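You operate a simulated robot arm through the tools that you are given. There is no shell and no other tool. Be economical: measure what you need, move in short steps, check, and stop when the job is done.

You are at the controls of a simulated robot arm. One attempt, no reset.

## Task
Wind the loose green strap up on the winder's spool.
Fine: red roller down, white lever to WIND, and back to STOP at the end. Where these are worked on the way, their far stop is far enough and under half their travel is too little: white lever on the winder.

Only the result counts: the job must be done as asked and must still hold three seconds after the hand-in. Knocking over, shifting, dropping, spilling or breaking anything else fails it.

## Robot
A 7-joint arm with a fingered hand, fixed in place. Base frame: the origin is at the foot of the arm, x ahead of it, y to its left, z up. Units: m, rad, N and s.
With the tool pointing down near the work surface it reaches from about 0.24 to 0.68 m from the base axis. Its first joint turns from -2.897 to 2.897 rad. Payload 4 kg.
The tool frame sits at the grasp point between the pads (the TCP): z along the fingers, y along the line on which they close. The tips reach 0.026 m beyond it. Largest opening 0.156 m; the body of the gripper starts 0.073 m behind the TCP. The gripper is a hand of 4 fingers: y runs from the thumb to the fingers, the wrist lies at [0, 0, -0.239] in the tool frame, and closing takes about 1.5 s.
Orientation is that of the tool frame in the base frame, as a unit quaternion [w, x, y, z]. With the fingers straight down and closing along the base's y, the tool's x points along the base's -x, its y along +y and its z along -z.

## Interface
- The arm moves only by the tool arm_command. Its argument "series" is a list that holds one entry, the list of rows, each a list of 7 numbers: the shift along the tool's x, y, z in cm, then the turn, a rotation vector about the tool's x, y, z in rad, then the finger opening in cm, from 0 to 15.6. In form: [[[dx, dy, dz, rx, ry, rz, hand], ...]]. A call has 1 to 8 rows; each row shifts and turns the commanded pose from where the row before left it, along the tool's axes as they then stand. Rows are played at 5 a second. More than 0.05 m and 0.15 rad between two rows, or a gripper value outside its range, and nothing of the call is played. Where a pose cannot be reached the arm comes as near as it can. A force on the tool above 40 N (or 10 N above the force at the start of the call, whichever is more), or a blocked arm, ends the call early, and 0.2 s more pass. The fingers move at their own pace (about 0.072 m/s each) and stop on an object; they squeeze with about 33 N. The grip force told is the motor's: it shows also when the fingers shut on nothing. Time passes only in rows, and 0.2 s behind the last, so rows that do not move let the fingers close. It gives the time, the measured TCP pose, the force on the tool (base axes), the opening and the grip force at its end, in the units of the frame above (readings bear some noise), with the torque about the TCP (base axes, N m) and any sound that the robot's microphone picked up.
- Cameras (640 x 400 px; columns grow to the right, rows downward): "scene" is fixed at [0.0493, -0.5017, 1.0631]; the picture's right is [0.83, -0.56, 0.00], its down [-0.24, -0.35, -0.91] and it looks along [0.51, 0.75, -0.42] (base axes); focal length 332 px, centre (320, 200). "wrist" rides on the gripper at [0.058, -0.058, -0.091] in the tool frame; the picture's right is [0.71, 0.71, 0.00], its down [-0.53, 0.53, -0.67] and it looks along [-0.47, 0.47, 0.74] (tool axes); focal length 265 px, centre (320, 200).
- camera(camera): a new picture of that camera. It takes no simulated time.
- set_grasp(shape): the hand has 4 fingers and takes this shape, open, in about a second: jaw (thumb against the fingers, like two jaws); tri (thumb and two fingers); tip (a fingertip pinch); poke (one finger out to press); point (the index stretched); flat (the hand flat); cup (the hand cupped); fist (a fist). The gripper value then closes the fingers along that shape, each until it touches; the sizes above hold for jaw. It gives what a move gives, with no picture.
- point_at(camera, pixels): there is no depth. For up to 12 entries [column, row, z] of the newest picture of that camera ("zoom" is the newest enlarged one), the place [x, y] in the base frame at which the ray of that pixel passes the height z, good to about 0.002 m. It takes no simulated time.
- close_up(camera, box): a new picture of the part [left, top, right, bottom] of that camera's present view, enlarged. It takes no simulated time.
- finish_job(): hands the job in; it is judged then, once.

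Work in short steps. Measure before you move; look again where a grasp or a placing could have gone wrong, and mend it. You have 80 turns and 54 pictures in all, those below and enlarged ones among them. Open the gripper and draw the arm clear of the work before you hand the job in, unless the task says otherwise; then end with one line.

The tools are called after "Request:" by a JSON object that holds its "fn" and its "kwargs". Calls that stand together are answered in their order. arm_command: Moves the arm, as the interface text tells. Its arguments: {"type":"object","properties":{"series":{"type":"array"}},"required":["series"]} The other tools are called the same way: set_grasp (shape) gives the hand a shape; camera (camera) takes a picture; point_at (camera, pixels) gives the place at which the rays of pixels pass given heights; close_up (camera, box) takes an enlarged picture of a part of a camera's view; finish_job () hands the job in.

At the start:

```text
clock: 0.0
tcp_pos: [0.4866, 0.154, 0.7606]
ee_rot: [0.001, -0.001, 1.0, -0.001]
force: [1.4, -0.4, 0.1]
ft_torque: [-0.04, -0.01, -0.01]
opening: 0.156
finger_force: 0.0
shape: jaw
```

scene: 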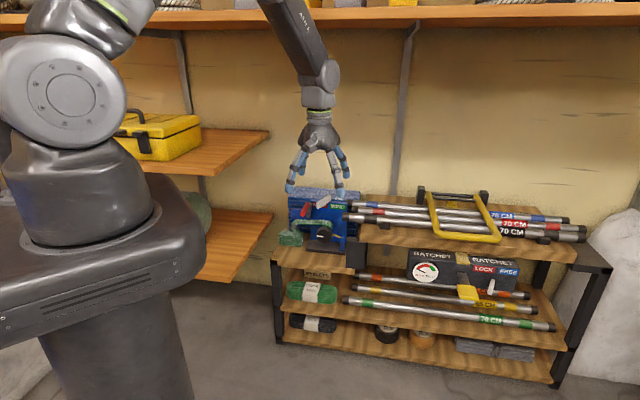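
wrist: 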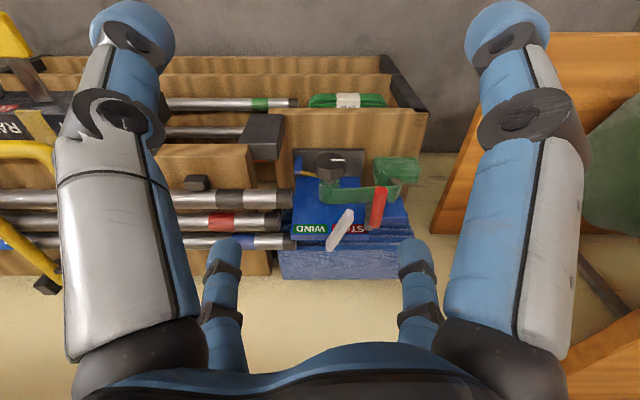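

I start by enlarging the winder in both views (scene around 320,220; wrist around 350,200).

Request:
{"fn": "close_up", "kwargs": {"camera": "scene", "box": [260, 170, 380, 270]}}

Request:
{"fn": "close_up", "kwargs": {"camera": "wrist", "box": [260, 130, 440, 290]}}

```text
4.00 times, centred on (320, 220) of scene
```

zoom: 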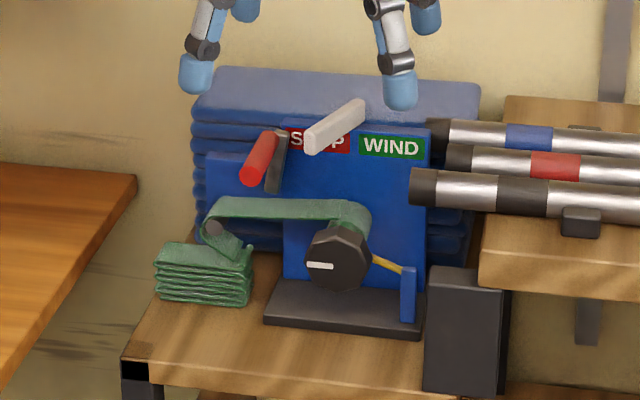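

```text
2.50 times, centred on (350, 210) of wrist
```

zoom: 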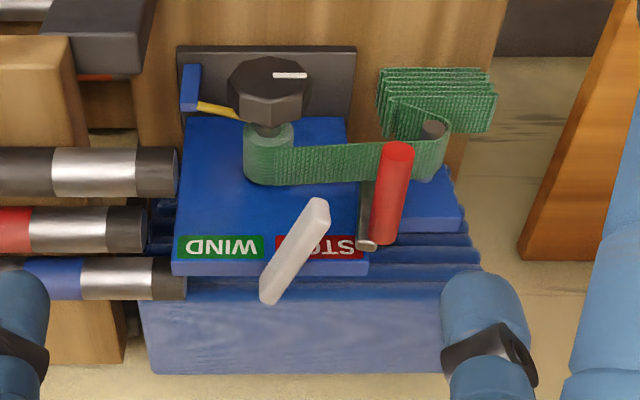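

I triangulate the lever ends, red roller ends, knob and plate corners by taking rays at two heights in both pictures.

Request:
{"fn": "point_at", "kwargs": {"camera": "scene", "pixels": [[318, 205.5, 0.6], [318, 205.5, 0.4], [329, 196, 0.6], [329, 196, 0.4], [302.5, 214, 0.6], [302.5, 214, 0.4], [308, 204, 0.6], [308, 204, 0.4], [324, 236, 0.6], [324, 236, 0.4], [347, 202, 0.6], [347, 202, 0.4]]}}

Request:
{"fn": "point_at", "kwargs": {"camera": "wrist", "pixels": [[349.5, 213, 0.6], [349.5, 213, 0.4], [330, 248, 0.6], [330, 248, 0.4], [381, 190, 0.6], [381, 190, 0.4], [376, 225, 0.6], [376, 225, 0.4], [330, 162, 0.6], [330, 162, 0.4], [291, 239, 0.6], [291, 239, 0.4]]}}

```text
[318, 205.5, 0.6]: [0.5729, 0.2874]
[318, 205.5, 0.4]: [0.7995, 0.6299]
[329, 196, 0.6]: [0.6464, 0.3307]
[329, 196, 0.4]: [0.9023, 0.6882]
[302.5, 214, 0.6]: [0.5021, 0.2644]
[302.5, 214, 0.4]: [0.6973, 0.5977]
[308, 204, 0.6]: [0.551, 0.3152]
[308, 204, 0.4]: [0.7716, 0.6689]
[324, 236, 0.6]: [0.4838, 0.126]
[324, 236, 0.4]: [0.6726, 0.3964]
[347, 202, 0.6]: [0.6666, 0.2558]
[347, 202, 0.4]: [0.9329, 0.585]
```

```text
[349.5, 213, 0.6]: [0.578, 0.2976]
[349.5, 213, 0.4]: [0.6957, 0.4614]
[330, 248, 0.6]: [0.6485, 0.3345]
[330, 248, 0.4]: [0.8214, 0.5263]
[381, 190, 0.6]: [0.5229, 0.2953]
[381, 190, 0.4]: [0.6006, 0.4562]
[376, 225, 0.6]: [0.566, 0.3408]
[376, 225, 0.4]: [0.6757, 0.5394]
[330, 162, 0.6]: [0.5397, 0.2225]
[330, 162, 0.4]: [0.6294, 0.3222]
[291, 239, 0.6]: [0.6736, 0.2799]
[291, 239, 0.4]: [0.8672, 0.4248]
```

Triangulated: lever runs out from the plate (far end ≈(.652,.339,.595), tip ≈(.585,.305,.589)); red roller ≈(.537,.324)–(.582,.37) at z≈.567; knob ≈(.590,.279,.487). I look closer at how roller and lever are hinged.

Request:
{"fn": "close_up", "kwargs": {"camera": "scene", "box": [284, 195, 348, 240]}}

Request:
{"fn": "set_grasp", "kwargs": {"shape": "poke"}}

```text
8.89 times, centred on (316, 218) of scene
```

zoom: 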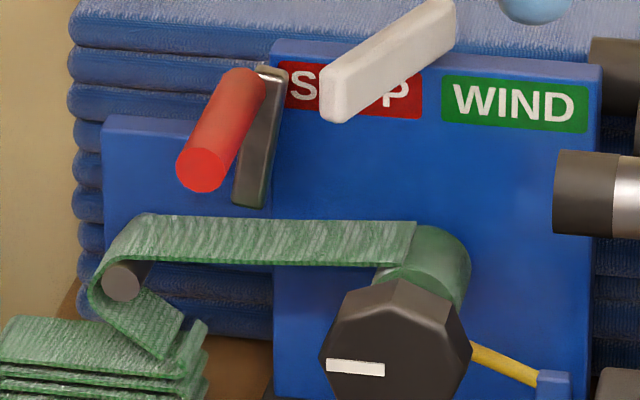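

```text
clock: 0.9
tcp_pos: [0.4868, 0.1518, 0.7608]
ee_rot: [0.001, 0.0, 1.0, 0.0]
force: [0.7, -0.1, -0.7]
ft_torque: [0.02, 0.0, -0.01]
opening: 0.0002
finger_force: 0.0
shape: poke
```

The dark arm beside the roller matters for its direction; I triangulate its ends, and view the poke finger in the wrist picture.

Request:
{"fn": "camera", "kwargs": {"camera": "wrist"}}

Request:
{"fn": "point_at", "kwargs": {"camera": "scene", "pixels": [[308.1, 218, 0.6], [308.1, 218, 0.4], [311, 203.4, 0.6], [311, 203.4, 0.4], [319, 229, 0.6], [319, 229, 0.4], [294, 232, 0.6], [294, 232, 0.4]]}}

Request:
{"fn": "point_at", "kwargs": {"camera": "wrist", "pixels": [[369.2, 204, 0.6], [369.2, 204, 0.4], [368, 228, 0.6], [368, 228, 0.4]]}}

```text
48 pictures are left
```

wrist: 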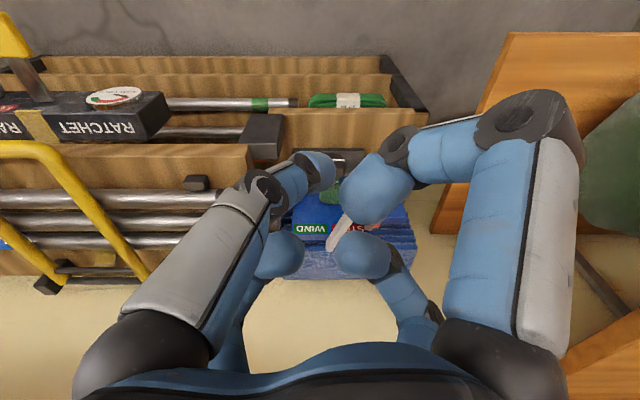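

```text
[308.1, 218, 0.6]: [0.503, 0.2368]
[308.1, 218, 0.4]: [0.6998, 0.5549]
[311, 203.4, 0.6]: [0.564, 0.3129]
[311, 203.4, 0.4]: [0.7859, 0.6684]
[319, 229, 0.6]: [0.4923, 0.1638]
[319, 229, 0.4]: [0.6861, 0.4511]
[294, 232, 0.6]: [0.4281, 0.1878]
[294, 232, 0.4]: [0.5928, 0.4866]
```

```text
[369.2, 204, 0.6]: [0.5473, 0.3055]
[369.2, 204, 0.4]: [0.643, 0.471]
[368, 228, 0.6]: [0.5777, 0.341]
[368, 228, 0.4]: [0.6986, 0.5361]
```

I check the poke shape from the scene camera.

Request:
{"fn": "close_up", "kwargs": {"camera": "scene", "box": [270, 110, 370, 200]}}

```text
4.44 times, centred on (320, 155) of scene
```

zoom: 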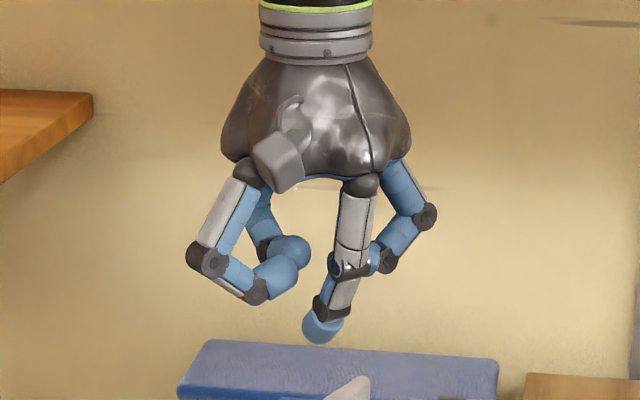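

The extended finger tip is at scene (320.5,184) and likely wrist (320,170); I triangulate it.

Request:
{"fn": "point_at", "kwargs": {"camera": "scene", "pixels": [[320.5, 184, 0.78], [320.5, 184, 0.7]]}}

Request:
{"fn": "point_at", "kwargs": {"camera": "wrist", "pixels": [[322, 170, 0.78], [322, 170, 0.7], [370, 205, 0.78], [370, 205, 0.7]]}}

```text
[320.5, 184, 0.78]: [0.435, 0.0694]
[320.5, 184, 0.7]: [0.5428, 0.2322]
```

```text
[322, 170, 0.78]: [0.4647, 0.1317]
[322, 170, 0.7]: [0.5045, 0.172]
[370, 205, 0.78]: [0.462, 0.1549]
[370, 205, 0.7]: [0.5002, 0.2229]
```

The extended finger's tip sits under the TCP (≈2 cm beyond), curled fingers lie to tool +y. I turn the hand −90° so that the curled fingers face the robot (−x), away from plate and lever.

Request:
{"fn": "arm_command", "kwargs": {"series": [[[0, 0, 0, 0, 0, -0.143, 0], [0, 0, 0, 0, 0, -0.143, 0], [0, 0, 0, 0, 0, -0.143, 0], [0, 0, 0, 0, 0, -0.143, 0], [0, 0, 0, 0, 0, -0.143, 0], [0, 0, 0, 0, 0, -0.143, 0], [0, 0, 0, 0, 0, -0.143, 0], [0, 0, 0, 0, 0, -0.143, 0]]]}}

Request:
{"fn": "arm_command", "kwargs": {"series": [[[0, 0, 0, 0, 0, -0.143, 0], [0, 0, 0, 0, 0, -0.143, 0], [0, 0, 0, 0, 0, -0.141, 0], [-4, -2, 0, 0, 0, 0, 0], [-4, -2, 0, 0, 0, 0, 0], [-4, -2, 0, 0, 0, 0, 0], [-4, -1, 0, 0, 0, 0, 0], [0, 0, 0, 0, 0, 0, 0]]]}}

```text
clock: 2.7
tcp_pos: [0.4867, 0.1532, 0.7611]
ee_rot: [-0.001, -0.543, 0.84, 0.0]
force: [-0.1, -0.1, 0.8]
ft_torque: [-0.03, 0.02, 0.01]
opening: 0.0
finger_force: 32.5
shape: jaw
```

```text
clock: 4.7
tcp_pos: [0.538, 0.218, 0.7248]
ee_rot: [-0.047, -0.679, 0.733, 0.01]
force: [-0.5, 0.1, -0.2]
ft_torque: [0.01, 0.01, 0.01]
opening: 0.0002
finger_force: 33.2
shape: jaw
out of reach, approached as far as the arm can: row 7
stopped in row 8: the arm was blocked; the commanded pose is now the measured one
```

The shape now reads "jaw" (closing) and the arm hit its reach limit at this height; I look at the hand.

Request:
{"fn": "close_up", "kwargs": {"camera": "scene", "box": [250, 110, 410, 250]}}

Request:
{"fn": "camera", "kwargs": {"camera": "wrist"}}

```text
2.86 times, centred on (330, 180) of scene
```

zoom: 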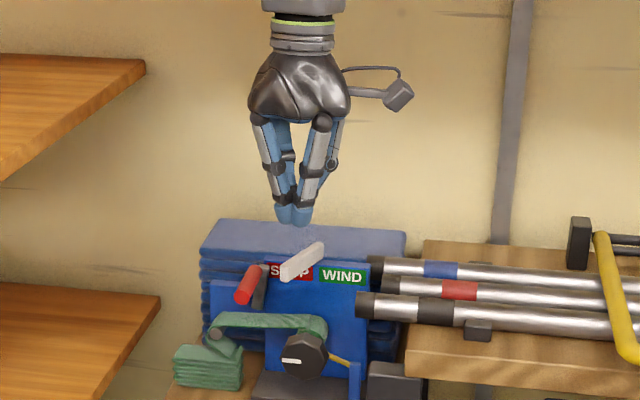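

```text
45 pictures are left
```

wrist: 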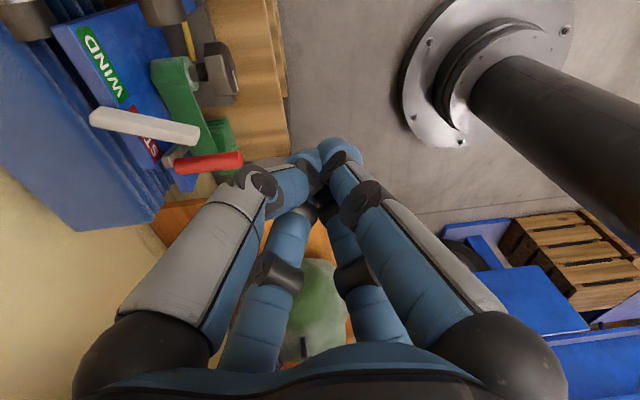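

The closed hand forms a compact tip, which serves well for pushing. I lower 6 cm where it is clear, straightening the tilt.

Request:
{"fn": "arm_command", "kwargs": {"series": [[[0, 0, 3, 0, 0, 0, 0], [0, 0, 3, 0.081, -0.052, -0.076, 0], [0, 0, 0, 0, 0, 0, 0]]]}}

```text
clock: 5.5
tcp_pos: [0.5368, 0.2186, 0.6744]
ee_rot: [-0.008, 0.709, -0.705, 0.004]
force: [0.5, -0.6, -0.4]
ft_torque: [0.01, -0.01, 0.0]
opening: 0.0002
finger_force: 33.2
shape: jaw
```

Now I move over the roller's middle, (.555,.345), staying above z≈.65.

Request:
{"fn": "arm_command", "kwargs": {"series": [[[-3.2, -0.5, 0, 0, 0, 0, 0], [-3.2, -0.5, 0, 0, 0, 0, 0], [-3.2, -0.5, 0.5, 0, 0, 0, 0], [-3.1, -0.3, 0.5, 0, 0, 0, 0], [0, 0, 0, 0, 0, 0, 0]]]}}

Request:
{"fn": "close_up", "kwargs": {"camera": "scene", "box": [270, 150, 370, 240]}}

Request:
{"fn": "camera", "kwargs": {"camera": "wrist"}}

```text
clock: 6.7
tcp_pos: [0.5553, 0.3453, 0.6638]
ee_rot: [-0.006, 0.709, -0.705, 0.003]
force: [0.4, 0.6, 0.3]
ft_torque: [-0.02, -0.02, 0.03]
opening: 0.0
finger_force: 32.9
shape: jaw
```

```text
4.44 times, centred on (320, 195) of scene
```

zoom: 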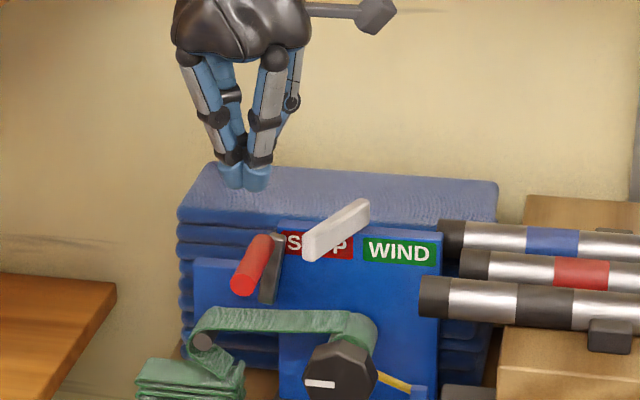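

```text
43 pictures are left
```

wrist: 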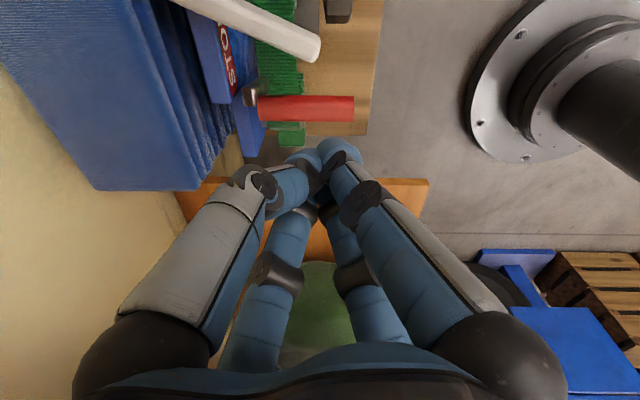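

I verify the roller's place with the new wrist picture (ends at (354,108), (258,107)) at z=.567, and lever tip (310,47).

Request:
{"fn": "point_at", "kwargs": {"camera": "wrist", "pixels": [[352, 108, 0.567], [260, 107, 0.567], [352, 108, 0.55], [260, 107, 0.55], [310, 47, 0.59]]}}

Request:
{"fn": "point_at", "kwargs": {"camera": "scene", "pixels": [[300.4, 214.5, 0.567], [309, 203.5, 0.567], [300.4, 214.5, 0.55]]}}

```text
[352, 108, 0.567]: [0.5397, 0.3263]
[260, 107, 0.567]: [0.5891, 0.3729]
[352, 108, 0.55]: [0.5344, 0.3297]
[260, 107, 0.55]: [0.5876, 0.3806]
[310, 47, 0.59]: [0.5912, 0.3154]
```

```text
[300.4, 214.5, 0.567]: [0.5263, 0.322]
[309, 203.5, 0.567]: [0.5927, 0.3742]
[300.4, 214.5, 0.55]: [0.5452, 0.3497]
```

Roller mid is (.564,.350), matching. I descend onto it, slowing near contact.

Request:
{"fn": "arm_command", "kwargs": {"series": [[[-0.2, -0.4, 2.5, 0, 0, 0, 0], [0, 0, 2.5, 0, 0, 0, 0], [0, 0, 1, 0, 0, 0, 0], [0, 0, 0.7, 0, 0, 0, 0], [0, 0, 0.7, 0, 0, 0, 0], [0, 0, 0.7, 0, 0, 0, 0]]]}}

Request:
{"fn": "close_up", "kwargs": {"camera": "scene", "box": [270, 160, 370, 250]}}

```text
clock: 7.8
tcp_pos: [0.5621, 0.3507, 0.6036]
ee_rot: [0.009, -0.707, 0.707, -0.003]
force: [-1.8, 0.9, 6.8]
ft_torque: [-0.01, 0.12, -0.02]
opening: 0.0
finger_force: 33.0
shape: jaw
stopped in row 5: the force on the tool passed its limit at 50 N (the readings are from after the stop); the commanded pose is now the measured one
```

```text
4.44 times, centred on (320, 205) of scene
```

zoom: 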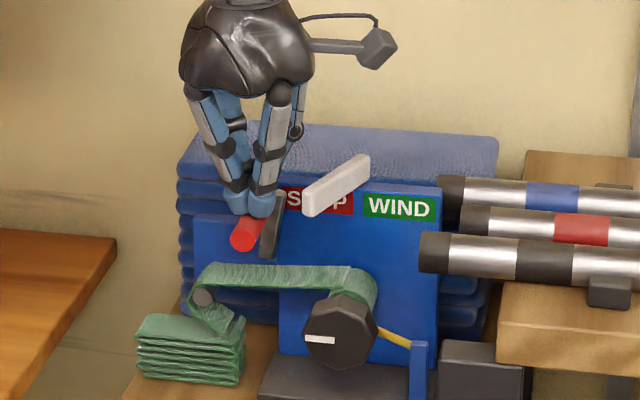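

Contact at tip z≈.577 with a force spike, the roller did not slide down. I inspect the joint of arm and roller more closely.

Request:
{"fn": "close_up", "kwargs": {"camera": "scene", "box": [294, 194, 326, 214]}}

Request:
{"fn": "close_up", "kwargs": {"camera": "wrist", "box": [180, 0, 420, 150]}}

```text
16.00 times, centred on (310, 204) of scene
```

zoom: 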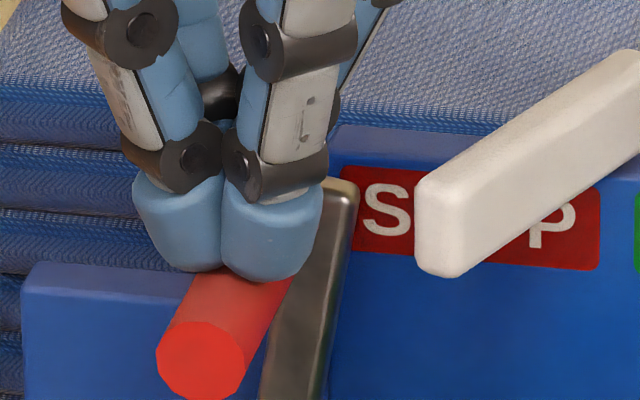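

```text
2.67 times, centred on (300, 75) of wrist
```

zoom: 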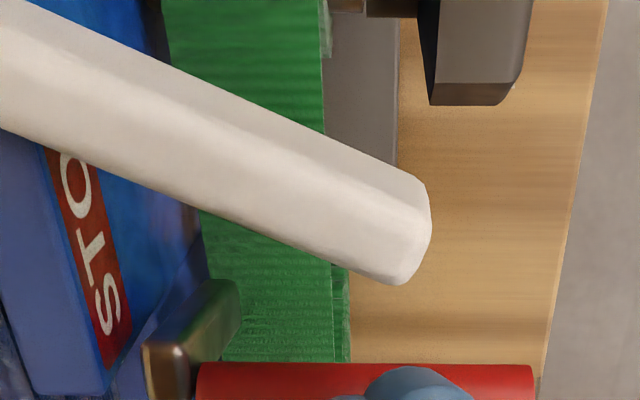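

The arm seems hinged low (≈z .51) with the roller at its top, so it must tip sideways before going down. I press lightly and drag leftward (−s, base (−.7,+.7)) to test that.

Request:
{"fn": "arm_command", "kwargs": {"series": [[[-0.3, 0.3, 0.15, 0, 0, 0, 0], [-0.3, 0.3, 0.1, 0, 0, 0, 0], [-0.3, 0.3, 0.1, 0, 0, 0, 0], [0, 0, 0, 0, 0, 0, 0]]]}}

Request:
{"fn": "close_up", "kwargs": {"camera": "scene", "box": [284, 190, 348, 235]}}

```text
clock: 8.8
tcp_pos: [0.5516, 0.3604, 0.6001]
ee_rot: [-0.01, 0.708, -0.707, 0.004]
force: [-1.4, 8.5, 22.9]
ft_torque: [0.26, 0.17, -0.04]
opening: 0.0001
finger_force: 32.9
shape: jaw
```

```text
8.89 times, centred on (316, 212) of scene
```

zoom: 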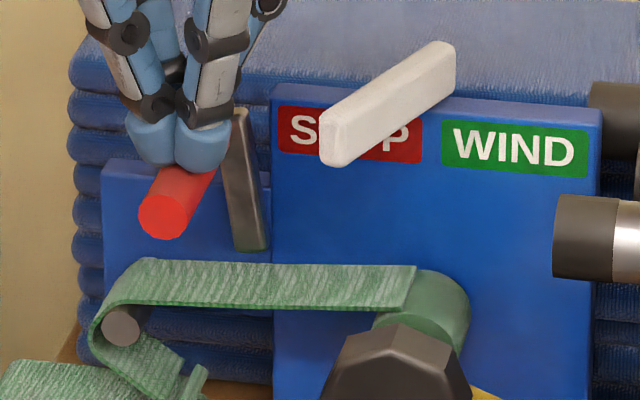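

The arm tips left about its low hinge. I keep going left and increasingly down.

Request:
{"fn": "arm_command", "kwargs": {"series": [[[-0.35, 0.35, 0.3, 0, 0, 0, 0], [-0.35, 0.35, 0.4, 0, 0, 0, 0], [-0.3, 0.3, 0.5, 0, 0, 0, 0], [-0.3, 0.3, 0.5, 0, 0, 0, 0], [0, 0, 0, 0, 0, 0, 0]]]}}

Request:
{"fn": "close_up", "kwargs": {"camera": "scene", "box": [284, 190, 348, 235]}}

```text
clock: 10.0
tcp_pos: [0.5386, 0.3725, 0.581]
ee_rot: [-0.008, 0.708, -0.707, 0.002]
force: [0.8, 0.3, -0.2]
ft_torque: [-0.03, -0.02, 0.01]
opening: 0.0
finger_force: 33.1
shape: jaw
```

```text
8.89 times, centred on (316, 212) of scene
```

zoom: 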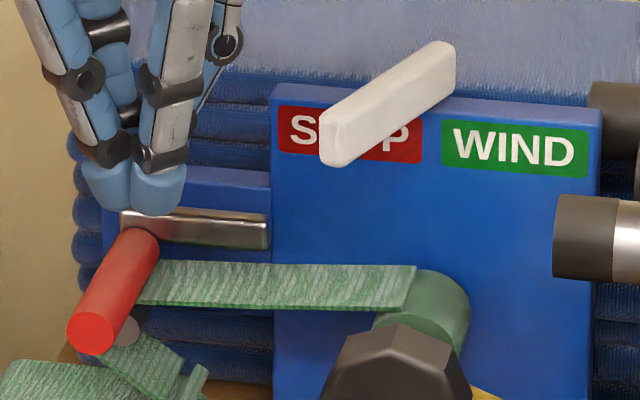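

The roller has flopped down onto the strap over the post. I press it gently to be sure it is at its stop.

Request:
{"fn": "arm_command", "kwargs": {"series": [[[-0.6, 0.6, 0, 0, 0, 0, 0], [-0.3, 0.5, 0.5, 0, 0, 0, 0], [0, 0, 0.6, 0, 0, 0, 0], [0, 0, 0.5, 0, 0, 0, 0], [0, 0, 0.4, 0, 0, 0, 0], [0, 0, 0.4, 0, 0, 0, 0], [0, 0, 0.4, 0, 0, 0, 0], [0, 0, 0.4, 0, 0, 0, 0]]]}}

Request:
{"fn": "close_up", "kwargs": {"camera": "scene", "box": [284, 190, 348, 235]}}

```text
clock: 11.8
tcp_pos: [0.5285, 0.3821, 0.5492]
ee_rot: [-0.009, 0.708, -0.706, 0.003]
force: [0.3, -0.5, 0.0]
ft_torque: [-0.01, 0.02, 0.01]
opening: 0.0002
finger_force: 32.7
shape: jaw
```

```text
8.89 times, centred on (316, 212) of scene
```

zoom: 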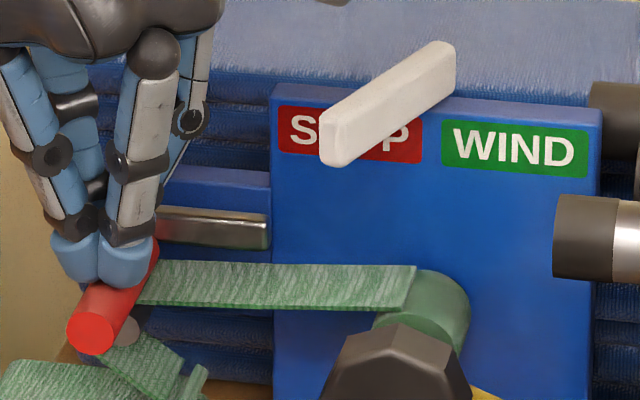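

Nearly touching; a few more small steps down.

Request:
{"fn": "arm_command", "kwargs": {"series": [[[0, 0, 0.3, 0, 0, 0, 0], [0, 0, 0.3, 0, 0, 0, 0], [0, 0, 0.3, 0, 0, 0, 0], [0, 0, 0, 0, 0, 0, 0]]]}}

```text
clock: 12.4
tcp_pos: [0.5319, 0.3832, 0.5478]
ee_rot: [0.011, -0.706, 0.708, -0.003]
force: [-2.9, -1.1, 11.5]
ft_torque: [-0.11, 0.15, 0.02]
opening: 0.0
finger_force: 33.1
shape: jaw
stopped in row 3: the force on the tool passed its limit at 46 N (the readings are from after the stop); the commanded pose is now the measured one
```

Roller is firmly down. I rise and go to the left (STOP) side of the lever, at about (.567,.334).

Request:
{"fn": "arm_command", "kwargs": {"series": [[[0, 0, -3.5, 0, 0, 0, 0], [0, 0, -3.5, 0, 0, 0, 0], [0, 0, -3, 0, 0, 0, 0], [2.5, -1.7, 0, 0, 0, 0, 0], [2.4, -1.8, 0, 0, 0, 0, 0], [0, 0, 0, 0, 0, 0, 0]]]}}

Request:
{"fn": "arm_command", "kwargs": {"series": [[[0, 0, 2, 0, 0, 0, 0], [0, 0, 2, 0, 0, 0, 0], [0, 0, 1, 0, 0, 0, 0], [0, 0, 0, 0, 0, 0, 0]]]}}

Request:
{"fn": "close_up", "kwargs": {"camera": "scene", "box": [284, 190, 348, 235]}}

Request:
{"fn": "camera", "kwargs": {"camera": "wrist"}}

```text
clock: 13.8
tcp_pos: [0.5634, 0.3336, 0.6465]
ee_rot: [-0.009, 0.708, -0.707, 0.004]
force: [-0.2, -0.4, -0.3]
ft_torque: [-0.03, -0.01, -0.01]
opening: 0.0
finger_force: 32.8
shape: jaw
```

```text
clock: 14.8
tcp_pos: [0.5653, 0.3337, 0.5977]
ee_rot: [0.01, -0.706, 0.708, -0.005]
force: [0.1, -0.6, 0.7]
ft_torque: [0.02, 0.01, 0.0]
opening: 0.0001
finger_force: 32.8
shape: jaw
```

```text
8.89 times, centred on (316, 212) of scene
```

zoom: 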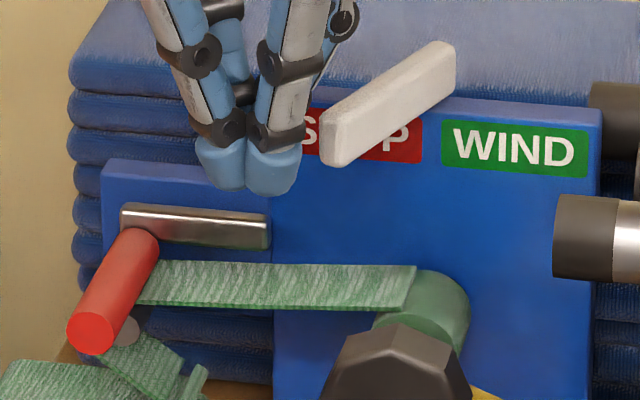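

```text
35 pictures are left
```

wrist: 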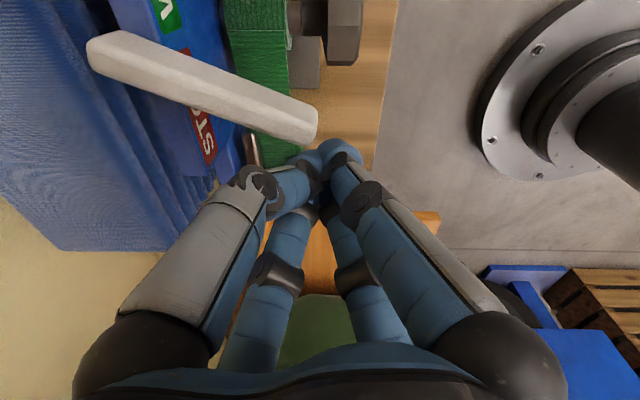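

The finger is just left of the lever tip, at its height. I push toward WIND in small steps.

Request:
{"fn": "arm_command", "kwargs": {"series": [[[-0.5, -0.5, 0, 0, 0, 0, 0], [0.5, -0.5, 0, 0, 0, 0, 0], [0.5, -0.5, 0, 0, 0, 0, 0], [0.5, -0.5, 0, 0, 0, 0, 0], [0.5, -0.5, 0, 0, 0, 0, 0], [0, 0, 0, 0, 0, 0, 0]]]}}

Request:
{"fn": "close_up", "kwargs": {"camera": "scene", "box": [284, 190, 348, 235]}}

```text
clock: 16.2
tcp_pos: [0.5899, 0.3187, 0.5988]
ee_rot: [0.011, -0.707, 0.707, -0.004]
force: [-0.5, 0.4, -1.7]
ft_torque: [0.03, 0.0, -0.01]
opening: 0.0001
finger_force: 32.9
shape: jaw
```

```text
8.89 times, centred on (316, 212) of scene
```

zoom: 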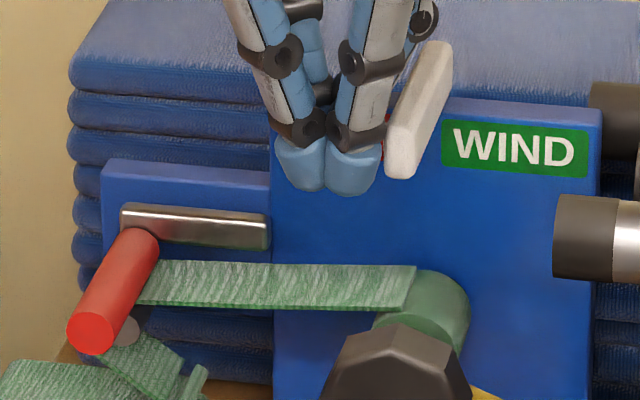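

The lever swings. I keep pushing to its far stop, watching for sound.

Request:
{"fn": "arm_command", "kwargs": {"series": [[[0.5, -0.5, 0, 0, 0, 0, 0], [0.5, -0.5, 0, 0, 0, 0, 0], [0.4, -0.4, 0, 0, 0, 0, 0], [0.4, -0.4, 0, 0, 0, 0, 0], [0, 0, 0, 0, 0, 0, 0]]]}}

Request:
{"fn": "close_up", "kwargs": {"camera": "scene", "box": [280, 190, 360, 245]}}

```text
clock: 17.4
tcp_pos: [0.6023, 0.3028, 0.5973]
ee_rot: [0.012, -0.706, 0.708, -0.005]
force: [-0.7, -0.7, 0.6]
ft_torque: [0.04, -0.02, 0.01]
opening: 0.0002
finger_force: 33.1
shape: jaw
out of reach, approached as far as the arm can: row 4
```

```text
7.27 times, centred on (320, 218) of scene
```

zoom: 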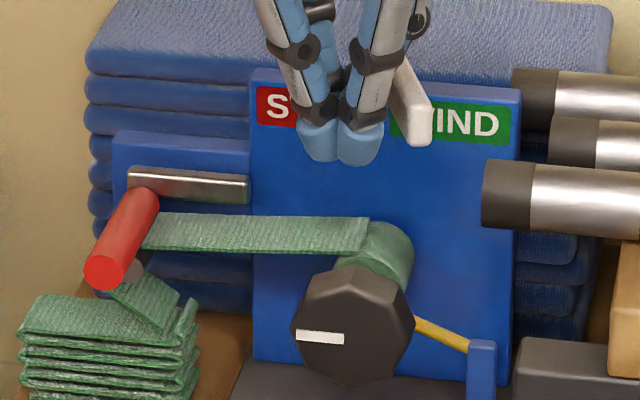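

The lever is past the middle; the arm nears its reach limit, so I go on pushing along the tangent (+.45,−.89).

Request:
{"fn": "arm_command", "kwargs": {"series": [[[0.55, -0.25, 0, 0, 0, 0, 0], [0.55, -0.25, 0, 0, 0, 0, 0], [0.5, -0.25, 0, 0, 0, 0, 0], [0.5, -0.25, 0, 0, 0, 0, 0], [0, 0, 0, 0, 0, 0, 0]]]}}

Request:
{"fn": "close_up", "kwargs": {"camera": "scene", "box": [280, 190, 360, 245]}}

```text
clock: 18.6
tcp_pos: [0.6111, 0.2868, 0.5996]
ee_rot: [0.013, -0.707, 0.707, -0.002]
force: [-23.0, 20.6, 24.6]
ft_torque: [0.06, -0.23, 0.29]
opening: 0.0
finger_force: 33.1
shape: jaw
```

```text
7.27 times, centred on (320, 218) of scene
```

zoom: 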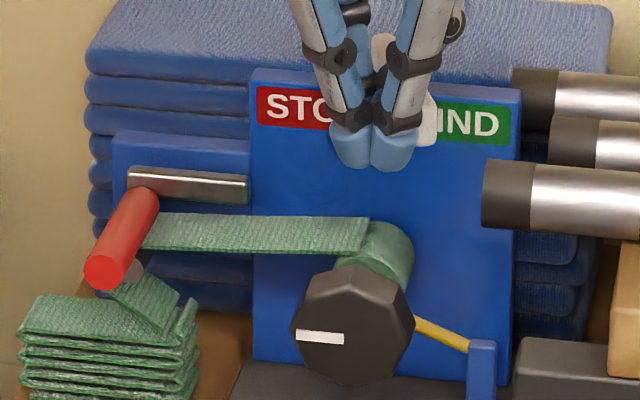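

There is 30 N lateral force: the lever is at its far stop. I back off leftward, lift, and wait to see whether the spool turns by itself.

Request:
{"fn": "arm_command", "kwargs": {"series": [[[-0.7, 0.7, 0, 0, 0, 0, 0], [-0.7, 0.7, 0, 0, 0, 0, 0], [0, 0, -3, 0, 0, 0, 0], [0, 0, -3, 0, 0, 0, 0], [0, 0, 0, 0, 0, 0, 0], [0, 0, 0, 0, 0, 0, 0], [0, 0, 0, 0, 0, 0, 0]]]}}

Request:
{"fn": "close_up", "kwargs": {"camera": "scene", "box": [280, 190, 360, 245]}}

```text
clock: 20.2
tcp_pos: [0.5965, 0.2958, 0.6571]
ee_rot: [0.009, -0.707, 0.708, -0.004]
force: [0.1, -0.1, 0.3]
ft_torque: [-0.01, 0.01, 0.02]
opening: 0.0001
finger_force: 33.0
shape: jaw
```

```text
7.27 times, centred on (320, 218) of scene
```

zoom: 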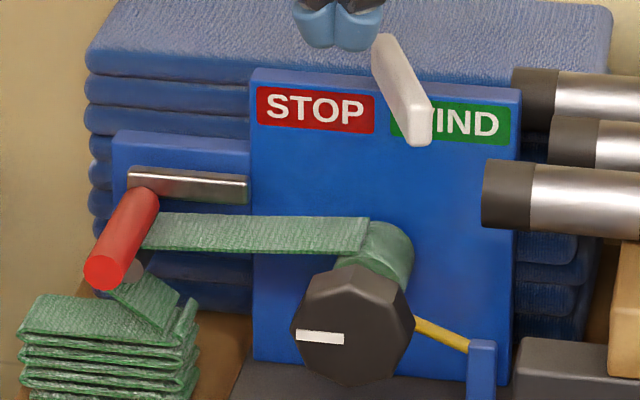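

The lever stays at WIND; the spool does not turn by itself, so the octagonal knob has to be turned (clockwise from the front, since the strap goes over the top from the left). I measure knob, pawl post and foot in both views.

Request:
{"fn": "close_up", "kwargs": {"camera": "wrist", "box": [240, 0, 400, 110]}}

Request:
{"fn": "close_up", "kwargs": {"camera": "scene", "box": [308, 218, 352, 252]}}

```text
3.64 times, centred on (320, 55) of wrist
```

zoom: 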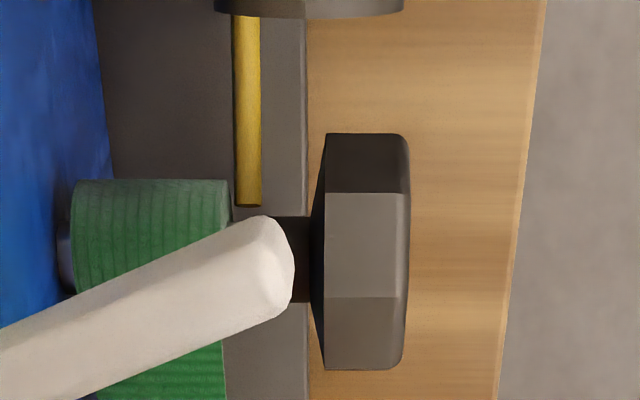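

```text
11.76 times, centred on (330, 235) of scene
```

zoom: 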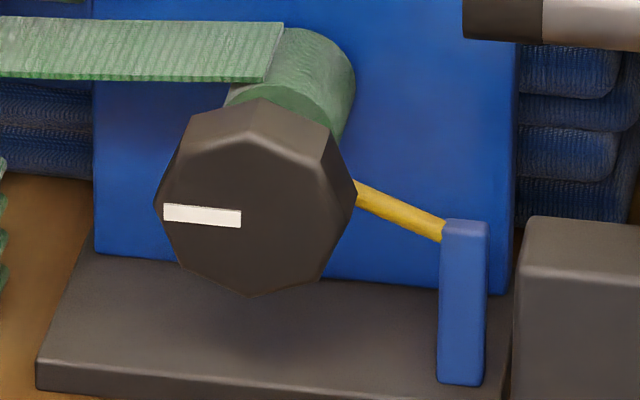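

I triangulate the knob front centre (scene (324.05,236.45), wrist (343.4,68.7)), the knob's back edge, and the blue post.

Request:
{"fn": "point_at", "kwargs": {"camera": "scene", "pixels": [[324.05, 236.45, 0.5], [324.05, 236.45, 0.47], [341.8, 237.6, 0.5], [341.8, 237.6, 0.45], [306, 250.5, 0.45], [306, 250.5, 0.42]]}}

Request:
{"fn": "point_at", "kwargs": {"camera": "wrist", "pixels": [[343.4, 68.7, 0.5], [343.4, 68.7, 0.47], [343.4, 36.8, 0.485], [343.4, 101.7, 0.485], [319, 68.7, 0.485], [316, 20, 0.44]]}}

```text
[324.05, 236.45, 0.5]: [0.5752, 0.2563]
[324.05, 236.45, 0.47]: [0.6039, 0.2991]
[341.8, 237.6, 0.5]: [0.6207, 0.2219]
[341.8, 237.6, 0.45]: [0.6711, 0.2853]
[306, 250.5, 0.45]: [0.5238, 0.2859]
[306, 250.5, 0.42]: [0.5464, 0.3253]
```

```text
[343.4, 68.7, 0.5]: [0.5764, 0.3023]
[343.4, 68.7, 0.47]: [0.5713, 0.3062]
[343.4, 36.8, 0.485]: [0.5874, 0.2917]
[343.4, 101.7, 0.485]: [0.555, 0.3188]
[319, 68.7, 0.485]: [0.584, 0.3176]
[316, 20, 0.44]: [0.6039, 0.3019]
```

Knob face centre ≈(.592,.276,.4845), Ø≈.055, depth≈.023, axis along the plate normal (.707,.707). I draw the hand back and turn it toward the plate normal, ahead of pitching it horizontal.

Request:
{"fn": "arm_command", "kwargs": {"series": [[[2.92, 2.93, 0, 0, 0, 0, 0], [2.92, 2.93, 0, 0, 0, 0, 0], [2.92, 2.93, 0, 0, 0, 0, 0], [2.92, 2.93, 0, 0, 0, 0, 0], [2.92, 2.93, 0, 0, 0, 0, 0], [0, 0, 0, 0, 0, 0.131, 0], [0, 0, 0, 0, 0, 0.131, 0], [0, 0, 0, 0, 0, 0.131, 0]]]}}

Request:
{"fn": "arm_command", "kwargs": {"series": [[[0, 0, 0, 0, 0, 0.131, 0], [0, 0, 0, 0, 0, 0.131, 0], [0, 0, 0, 0, 0, 0.131, 0], [0, 0, 0, 0, 0, 0, 0]]]}}

```text
clock: 22.0
tcp_pos: [0.452, 0.1508, 0.6533]
ee_rot: [0.01, -0.555, 0.832, -0.002]
force: [0.0, -0.2, -0.4]
ft_torque: [0.01, 0.01, 0.01]
opening: 0.0
finger_force: 33.0
shape: jaw
```

```text
clock: 23.0
tcp_pos: [0.4517, 0.1502, 0.6523]
ee_rot: [0.012, -0.382, 0.924, 0.0]
force: [-0.6, -0.5, -0.2]
ft_torque: [0.01, -0.01, 0.03]
opening: 0.0001
finger_force: 32.9
shape: jaw
```

Orientation as planned. I move 7 cm toward the plate at this height, then pitch the hand up to horizontal.

Request:
{"fn": "arm_command", "kwargs": {"series": [[[-3.5, 0, 0, 0, 0, 0, 0], [-3.5, 0, 0, 0, -0.143, 0, 0], [0, 0, 0, 0, -0.143, 0, 0], [0, 0, 0, 0, -0.143, 0, 0], [0, 0, 0, 0, -0.143, 0, 0], [0, 0, 0, 0, -0.143, 0, 0], [0, 0, 0, 0, -0.143, 0, 0], [0, 0, 0, 0, -0.143, 0, 0]]]}}

Request:
{"fn": "arm_command", "kwargs": {"series": [[[0, 0, 0, 0, -0.143, 0, 8], [0, 0, 0, 0, -0.143, 0, 8], [0, 0, 0, 0, -0.143, 0, 8], [0, 0, 0, 0, -0.141, 0, 8], [0, 0, 0, 0, 0, 0, 8]]]}}

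Request:
{"fn": "camera", "kwargs": {"camera": "scene"}}

```text
clock: 24.8
tcp_pos: [0.5002, 0.1998, 0.655]
ee_rot: [0.454, -0.335, 0.805, 0.183]
force: [0.8, -0.1, 0.6]
ft_torque: [-0.01, 0.01, -0.02]
opening: 0.0
finger_force: 33.0
shape: jaw
```

```text
clock: 26.0
tcp_pos: [0.5016, 0.2001, 0.6552]
ee_rot: [0.661, -0.271, 0.645, 0.271]
force: [0.1, 0.2, 0.5]
ft_torque: [0.01, 0.0, -0.02]
opening: 0.0767
finger_force: 0.2
shape: jaw
```

```text
28 pictures are left
```

scene: 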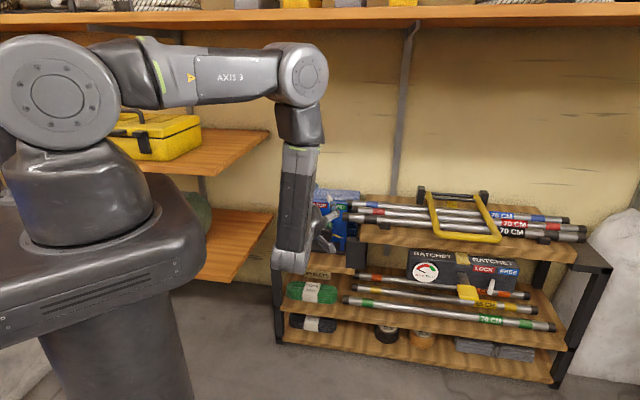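

The hand is horizontal toward the plate, with the forearm hanging in front of the shelf. I descend to knob height staying 11 cm back and look with the wrist camera.

Request:
{"fn": "arm_command", "kwargs": {"series": [[[4.3, -0.3, 0, 0, 0, 0, 8], [4.3, -0.3, 0, 0, 0, 0, 8], [4.3, -0.3, 0, 0, 0, 0, 8], [4.1, -0.2, 0, 0, 0, 0, 8], [0, 0, 0, 0, 0, 0, 8]]]}}

Request:
{"fn": "camera", "kwargs": {"camera": "wrist"}}

```text
clock: 27.2
tcp_pos: [0.5104, 0.1916, 0.4837]
ee_rot: [0.661, -0.27, 0.646, 0.27]
force: [0.7, 0.3, 0.1]
ft_torque: [0.01, -0.01, 0.0]
opening: 0.0766
finger_force: 0.0
shape: jaw
```

```text
27 pictures are left
```

wrist: 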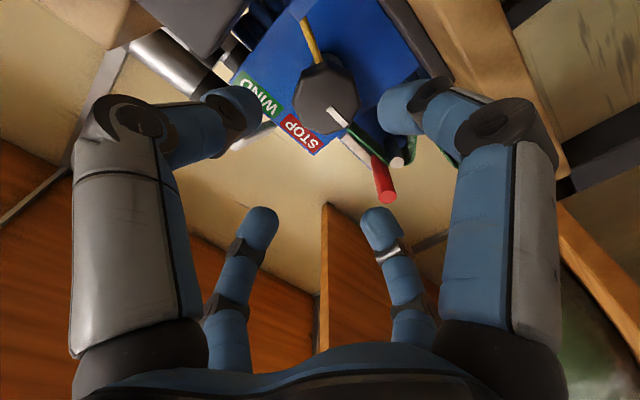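

The knob appears right on the tool axis (expected at (320,100)). I enlarge to refine the centring.

Request:
{"fn": "close_up", "kwargs": {"camera": "wrist", "box": [270, 50, 390, 150]}}

```text
4.00 times, centred on (330, 100) of wrist
```

zoom: 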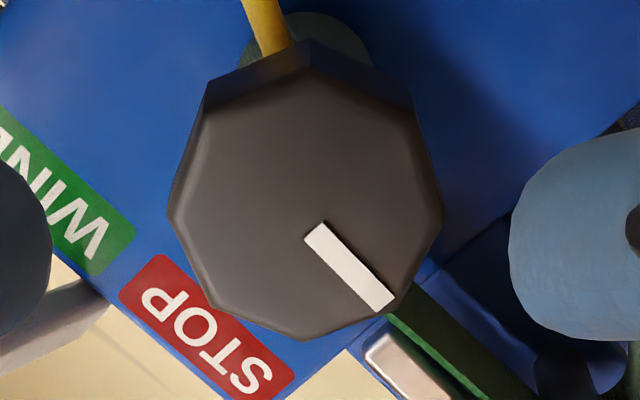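

Centre is off by about +5 mm in tool y and +2 mm in x. Before rolling the hand I check the neighbouring rack and block for clearance.

Request:
{"fn": "close_up", "kwargs": {"camera": "scene", "box": [300, 195, 420, 275]}}

Request:
{"fn": "close_up", "kwargs": {"camera": "wrist", "box": [60, 0, 260, 125]}}

```text
5.00 times, centred on (360, 235) of scene
```

zoom: 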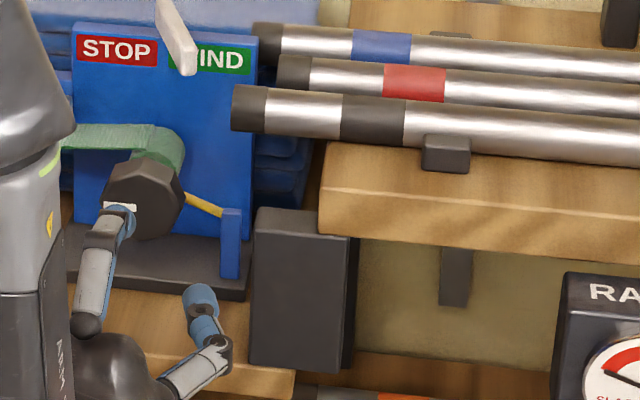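

```text
3.20 times, centred on (160, 62) of wrist
```

zoom: 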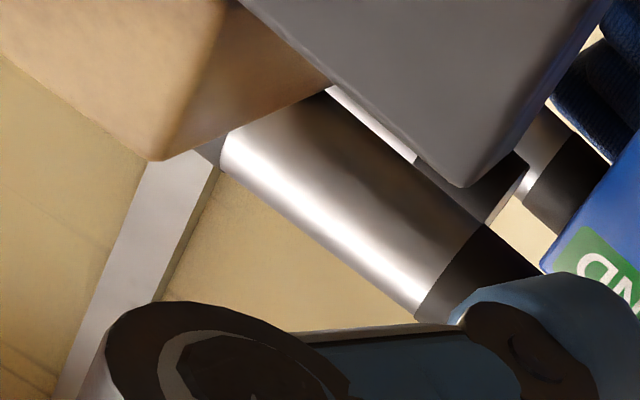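

I triangulate the dark block's upper left front corner.

Request:
{"fn": "point_at", "kwargs": {"camera": "scene", "pixels": [[347.4, 240.6, 0.5], [347.4, 240.6, 0.44], [360, 242, 0.5], [360, 242, 0.44], [306.8, 213.5, 0.5]]}}

Request:
{"fn": "point_at", "kwargs": {"camera": "wrist", "pixels": [[203.8, 57.3, 0.5], [203.8, 57.3, 0.53], [106.9, 49.5, 0.5], [106.9, 49.5, 0.53]]}}

```text
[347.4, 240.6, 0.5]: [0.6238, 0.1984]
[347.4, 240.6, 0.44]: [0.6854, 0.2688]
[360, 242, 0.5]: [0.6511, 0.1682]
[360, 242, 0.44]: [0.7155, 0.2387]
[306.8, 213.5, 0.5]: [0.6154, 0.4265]
```

```text
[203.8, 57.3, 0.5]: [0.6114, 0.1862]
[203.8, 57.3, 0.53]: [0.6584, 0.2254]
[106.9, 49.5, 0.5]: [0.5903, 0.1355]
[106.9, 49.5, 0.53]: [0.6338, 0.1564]
```

The block's front lies at n≈.574, s≥.30, clear of the hand body (n<.54). I correct the centring and roll the hand back (negative) to start the stroke.

Request:
{"fn": "arm_command", "kwargs": {"series": [[[0.15, 0.5, 0, 0, 0, -0.147, 8], [0, 0, 0, 0, 0, -0.147, 8], [0, 0, 0, 0, 0, -0.147, 8], [0, 0, 0, 0, 0, -0.147, 8], [0, 0, 0, 0, 0, -0.147, 8], [0, 0, 0, 0, 0, -0.147, 8], [0, 0, 0, 0, 0, -0.147, 8], [0, 0, 0, 0, 0, -0.149, 8]]]}}

Request:
{"fn": "arm_command", "kwargs": {"series": [[[0, 0, 0, 0, 0, -0.147, 8], [0, 0, 0, 0, 0, -0.147, 8], [0, 0, 0, 0, 0, -0.147, 8], [0, 0, 0, 0, 0, -0.147, 8], [0, 0, 0, 0, 0, -0.147, 8], [0, 0, 0, 0, 0, -0.05, 8], [0, 0, 0, 0, 0, 0, 8]]]}}

Request:
{"fn": "camera", "kwargs": {"camera": "wrist"}}

```text
clock: 29.0
tcp_pos: [0.507, 0.1976, 0.4837]
ee_rot: [0.7, -0.584, 0.385, -0.142]
force: [-0.4, 0.3, 1.2]
ft_torque: [0.02, -0.04, 0.0]
opening: 0.0767
finger_force: 0.1
shape: jaw
```

```text
clock: 30.6
tcp_pos: [0.5095, 0.1981, 0.5167]
ee_rot: [-0.592, 0.688, -0.134, 0.399]
force: [0.6, 0.4, 0.1]
ft_torque: [0.02, 0.0, -0.01]
opening: 0.0768
finger_force: 0.0
shape: jaw
out of reach, approached as far as the arm can: row 4, 5, 6
```

```text
23 pictures are left
```

wrist: 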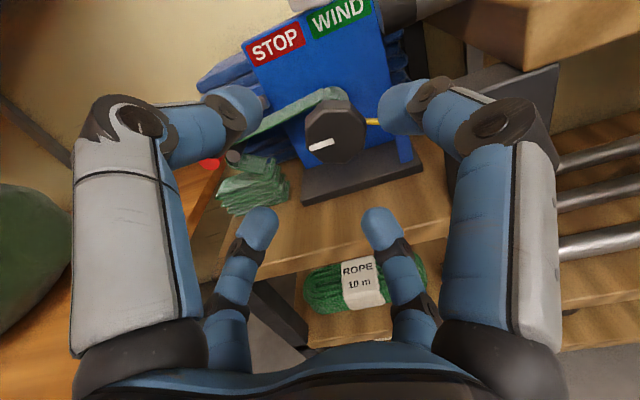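

The negative roll limit is about −1.6 rad. I roll forward to −1.18 (fingers on flats) and check the pose.

Request:
{"fn": "arm_command", "kwargs": {"series": [[[0, 0, 0, 0, 0, 0.131, 8], [0, 0, 0, 0, 0, 0.131, 8], [0, 0, 0, 0, 0, 0.131, 8], [0, 0, 0, 0, 0, 0.131, 8], [0, 0, 0, 0, 0, 0.131, 8], [0, 0, 0, 0, 0, 0.131, 8], [0, 0, 0, 0, 0, 0, 8]]]}}

Request:
{"fn": "close_up", "kwargs": {"camera": "wrist", "box": [250, 50, 390, 150]}}

```text
clock: 32.2
tcp_pos: [0.508, 0.1986, 0.5178]
ee_rot: [0.701, -0.582, 0.388, -0.141]
force: [0.3, 0.4, 1.0]
ft_torque: [-0.01, 0.01, 0.02]
opening: 0.0771
finger_force: 0.0
shape: jaw
```

```text
4.00 times, centred on (320, 100) of wrist
```

zoom: 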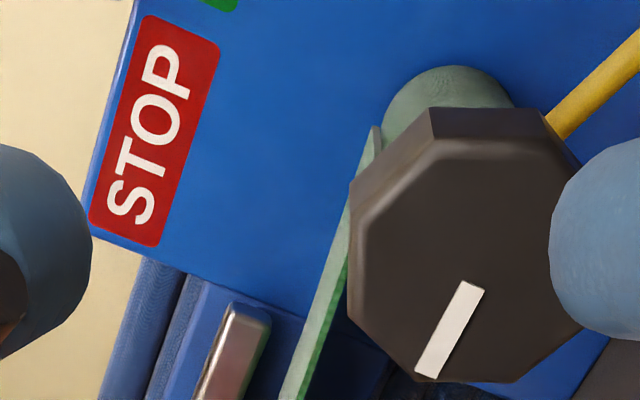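

z drifted to .518 during the limit; I go down 3.5 cm and re-check the centring.

Request:
{"fn": "arm_command", "kwargs": {"series": [[[0.67, 1.62, 0, 0, 0, 0, 8], [0.67, 1.61, 0, 0, 0, 0, 8], [0, 0, 0, 0, 0, 0, 8]]]}}

Request:
{"fn": "close_up", "kwargs": {"camera": "wrist", "box": [250, 50, 390, 150]}}

```text
clock: 33.0
tcp_pos: [0.5079, 0.1996, 0.4821]
ee_rot: [0.7, -0.583, 0.387, -0.142]
force: [-0.3, 0.1, -0.3]
ft_torque: [0.02, -0.01, 0.01]
opening: 0.0769
finger_force: 0.1
shape: jaw
```

```text
4.00 times, centred on (320, 100) of wrist
```

zoom: 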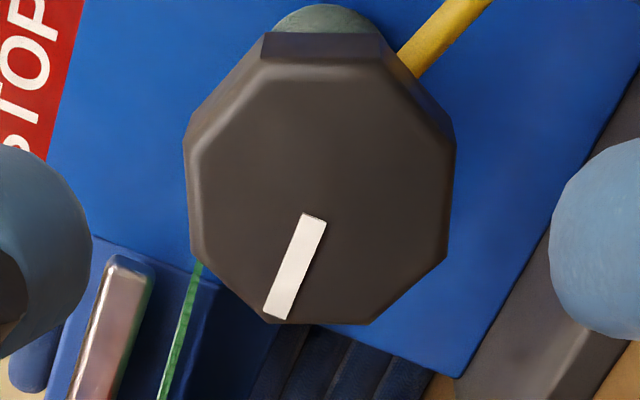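

Centred within about 2 mm; I nudge by (.15,−.15) cm and advance along the axis, first 9 cm.

Request:
{"fn": "arm_command", "kwargs": {"series": [[[0.15, -0.15, 3, 0, 0, 0, 8.5], [0, 0, 3, 0, 0, 0, 8.5], [0, 0, 2, 0, 0, 0, 8.5], [0, 0, 1, 0, 0, 0, 8.5], [0, 0, 0, 0, 0, 0, 8.5]]]}}

Request:
{"fn": "camera", "kwargs": {"camera": "wrist"}}

```text
clock: 34.2
tcp_pos: [0.577, 0.2624, 0.4898]
ee_rot: [0.7, -0.583, 0.387, -0.142]
force: [0.5, 0.3, -0.4]
ft_torque: [0.02, -0.01, -0.04]
opening: 0.0814
finger_force: 0.1
shape: jaw
out of reach, approached as far as the arm can: row 3
```

```text
20 pictures are left
```

wrist: 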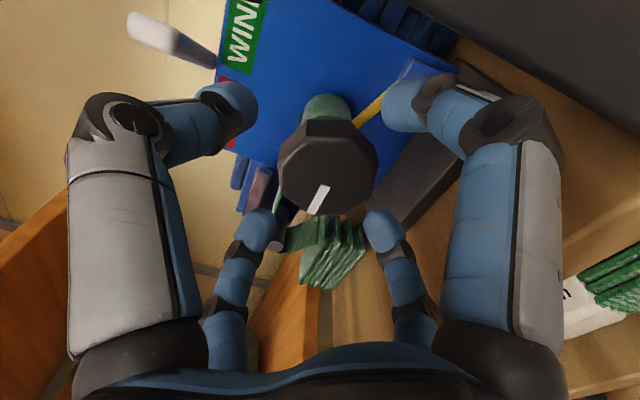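

The arm drifted up 7 mm near a joint limit at this roll. I roll forward by 45° around the knob and re-centre.

Request:
{"fn": "arm_command", "kwargs": {"series": [[[0, 0, 0, 0, 0, 0.131, 8.5], [0, 0, 0, 0, 0, 0.131, 8.5], [0, 0, 0, 0, 0, 0.131, 8.5], [0, 0, 0, 0, 0, 0.131, 8.5], [0, 0, 0, 0, 0, 0.131, 8.5], [0, 0, 0, 0, 0, 0.131, 8.5], [0, 0, 0, 0, 0, 0, 8.5]]]}}

```text
clock: 35.8
tcp_pos: [0.5781, 0.2621, 0.4913]
ee_rot: [0.701, -0.389, 0.582, 0.138]
force: [0.5, 0.4, 0.1]
ft_torque: [-0.02, -0.01, 0.02]
opening: 0.0815
finger_force: 0.1
shape: jaw
```

Now I correct down 8 mm and 3 mm left, and advance 1.5 cm.

Request:
{"fn": "arm_command", "kwargs": {"series": [[[0.62, 0.58, 0, 0, 0, 0, 8.5], [0, 0, 0.8, 0, 0, 0, 8.5], [0, 0, 0.7, 0, 0, 0, 8.5], [0, 0, 0, 0, 0, 0, 8.5]]]}}

Request:
{"fn": "camera", "kwargs": {"camera": "wrist"}}

```text
clock: 36.8
tcp_pos: [0.5892, 0.2727, 0.4952]
ee_rot: [0.7, -0.39, 0.582, 0.137]
force: [-0.2, 0.1, -0.1]
ft_torque: [-0.01, 0.03, -0.01]
opening: 0.0812
finger_force: 0.1
shape: jaw
out of reach, approached as far as the arm can: row 1, 2
```

```text
19 pictures are left
```

wrist: 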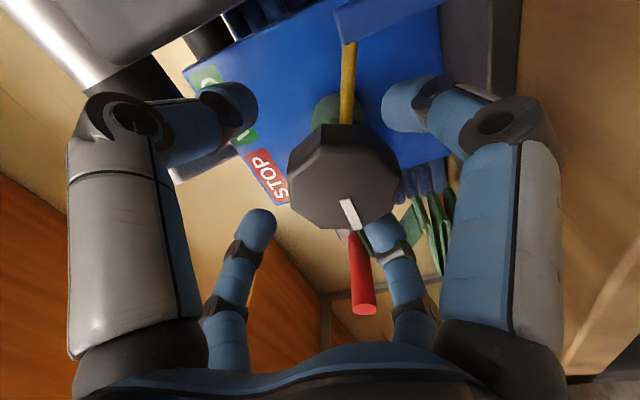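

Height drifted to z=.495 near some joint limit. I back off 3 cm, roll to +22.5°, and try the descent there.

Request:
{"fn": "arm_command", "kwargs": {"series": [[[0, 0, -3, 0, 0, 0, 8.5], [0, 0, 0, 0, 0, 0.131, 8.5], [0, 0, 0, 0, 0, 0.131, 8.5], [0, 0, 0, 0, 0, 0.131, 8.5], [0, 0, 0, 0, 0, 0.131, 8.5], [0, 0, 0, 0, 0, 0.131, 8.5], [0, 0, 0, 0, 0, 0.131, 8.5], [1.24, -0.15, 0, 0, 0, 0, 8.5]]]}}

Request:
{"fn": "arm_command", "kwargs": {"series": [[[0, 0, 1, 0, 0, 0, 8.5], [0, 0, 1, 0, 0, 0, 8.5], [0, 0, 0, 0, 0, 0, 8.5]]]}}

Request:
{"fn": "camera", "kwargs": {"camera": "scene"}}

```text
clock: 38.6
tcp_pos: [0.5691, 0.2518, 0.4935]
ee_rot: [0.595, -0.137, 0.687, 0.395]
force: [0.8, 0.3, 0.5]
ft_torque: [0.02, 0.02, -0.02]
opening: 0.0812
finger_force: 0.1
shape: jaw
out of reach, approached as far as the arm can: row 8
```

```text
clock: 39.4
tcp_pos: [0.582, 0.2655, 0.4939]
ee_rot: [0.594, -0.138, 0.686, 0.396]
force: [0.1, 0.3, -0.3]
ft_torque: [0.0, 0.0, -0.02]
opening: 0.0812
finger_force: 0.1
shape: jaw
```

```text
18 pictures are left
```

scene: 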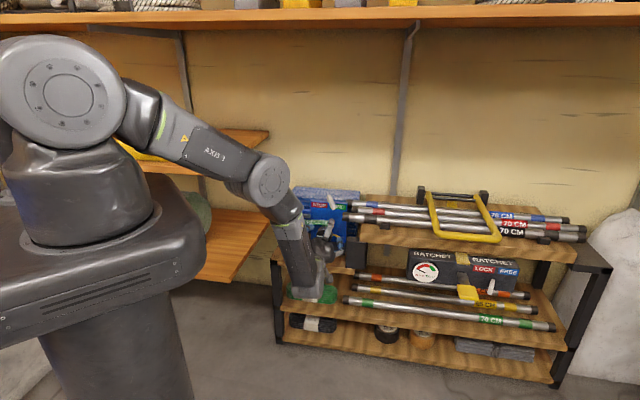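

The shoulder is at its lower limit; tilting the hand nose-down by 0.12 rad raises the wrist and frees it. I tilt and then re-centre on the knob.

Request:
{"fn": "arm_command", "kwargs": {"series": [[[0, 0, 0, 0.046, 0.111, 0, 8.5], [1.0, -0.12, 0, 0, 0, 0, 8.5], [0, 0, 0.6, 0, 0, 0, 8.5], [0, 0, 0.6, 0, 0, 0, 8.5], [0, 0, 0, 0, 0, 0, 8.5]]]}}

Request:
{"fn": "camera", "kwargs": {"camera": "wrist"}}

```text
clock: 40.6
tcp_pos: [0.5871, 0.2768, 0.4832]
ee_rot: [0.558, -0.146, 0.727, 0.372]
force: [0.1, -0.3, -0.7]
ft_torque: [-0.01, -0.01, 0.01]
opening: 0.0814
finger_force: 0.0
shape: jaw
```

```text
17 pictures are left
```

wrist: 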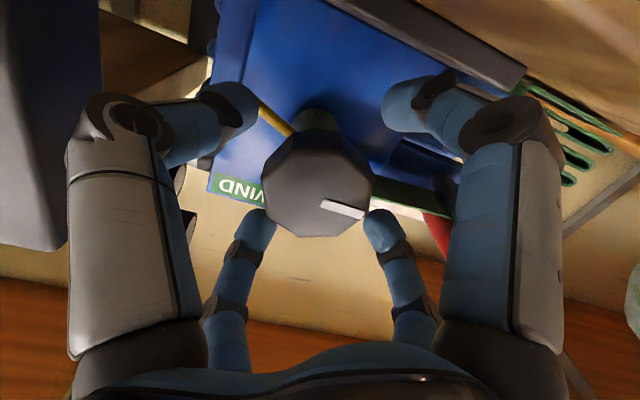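

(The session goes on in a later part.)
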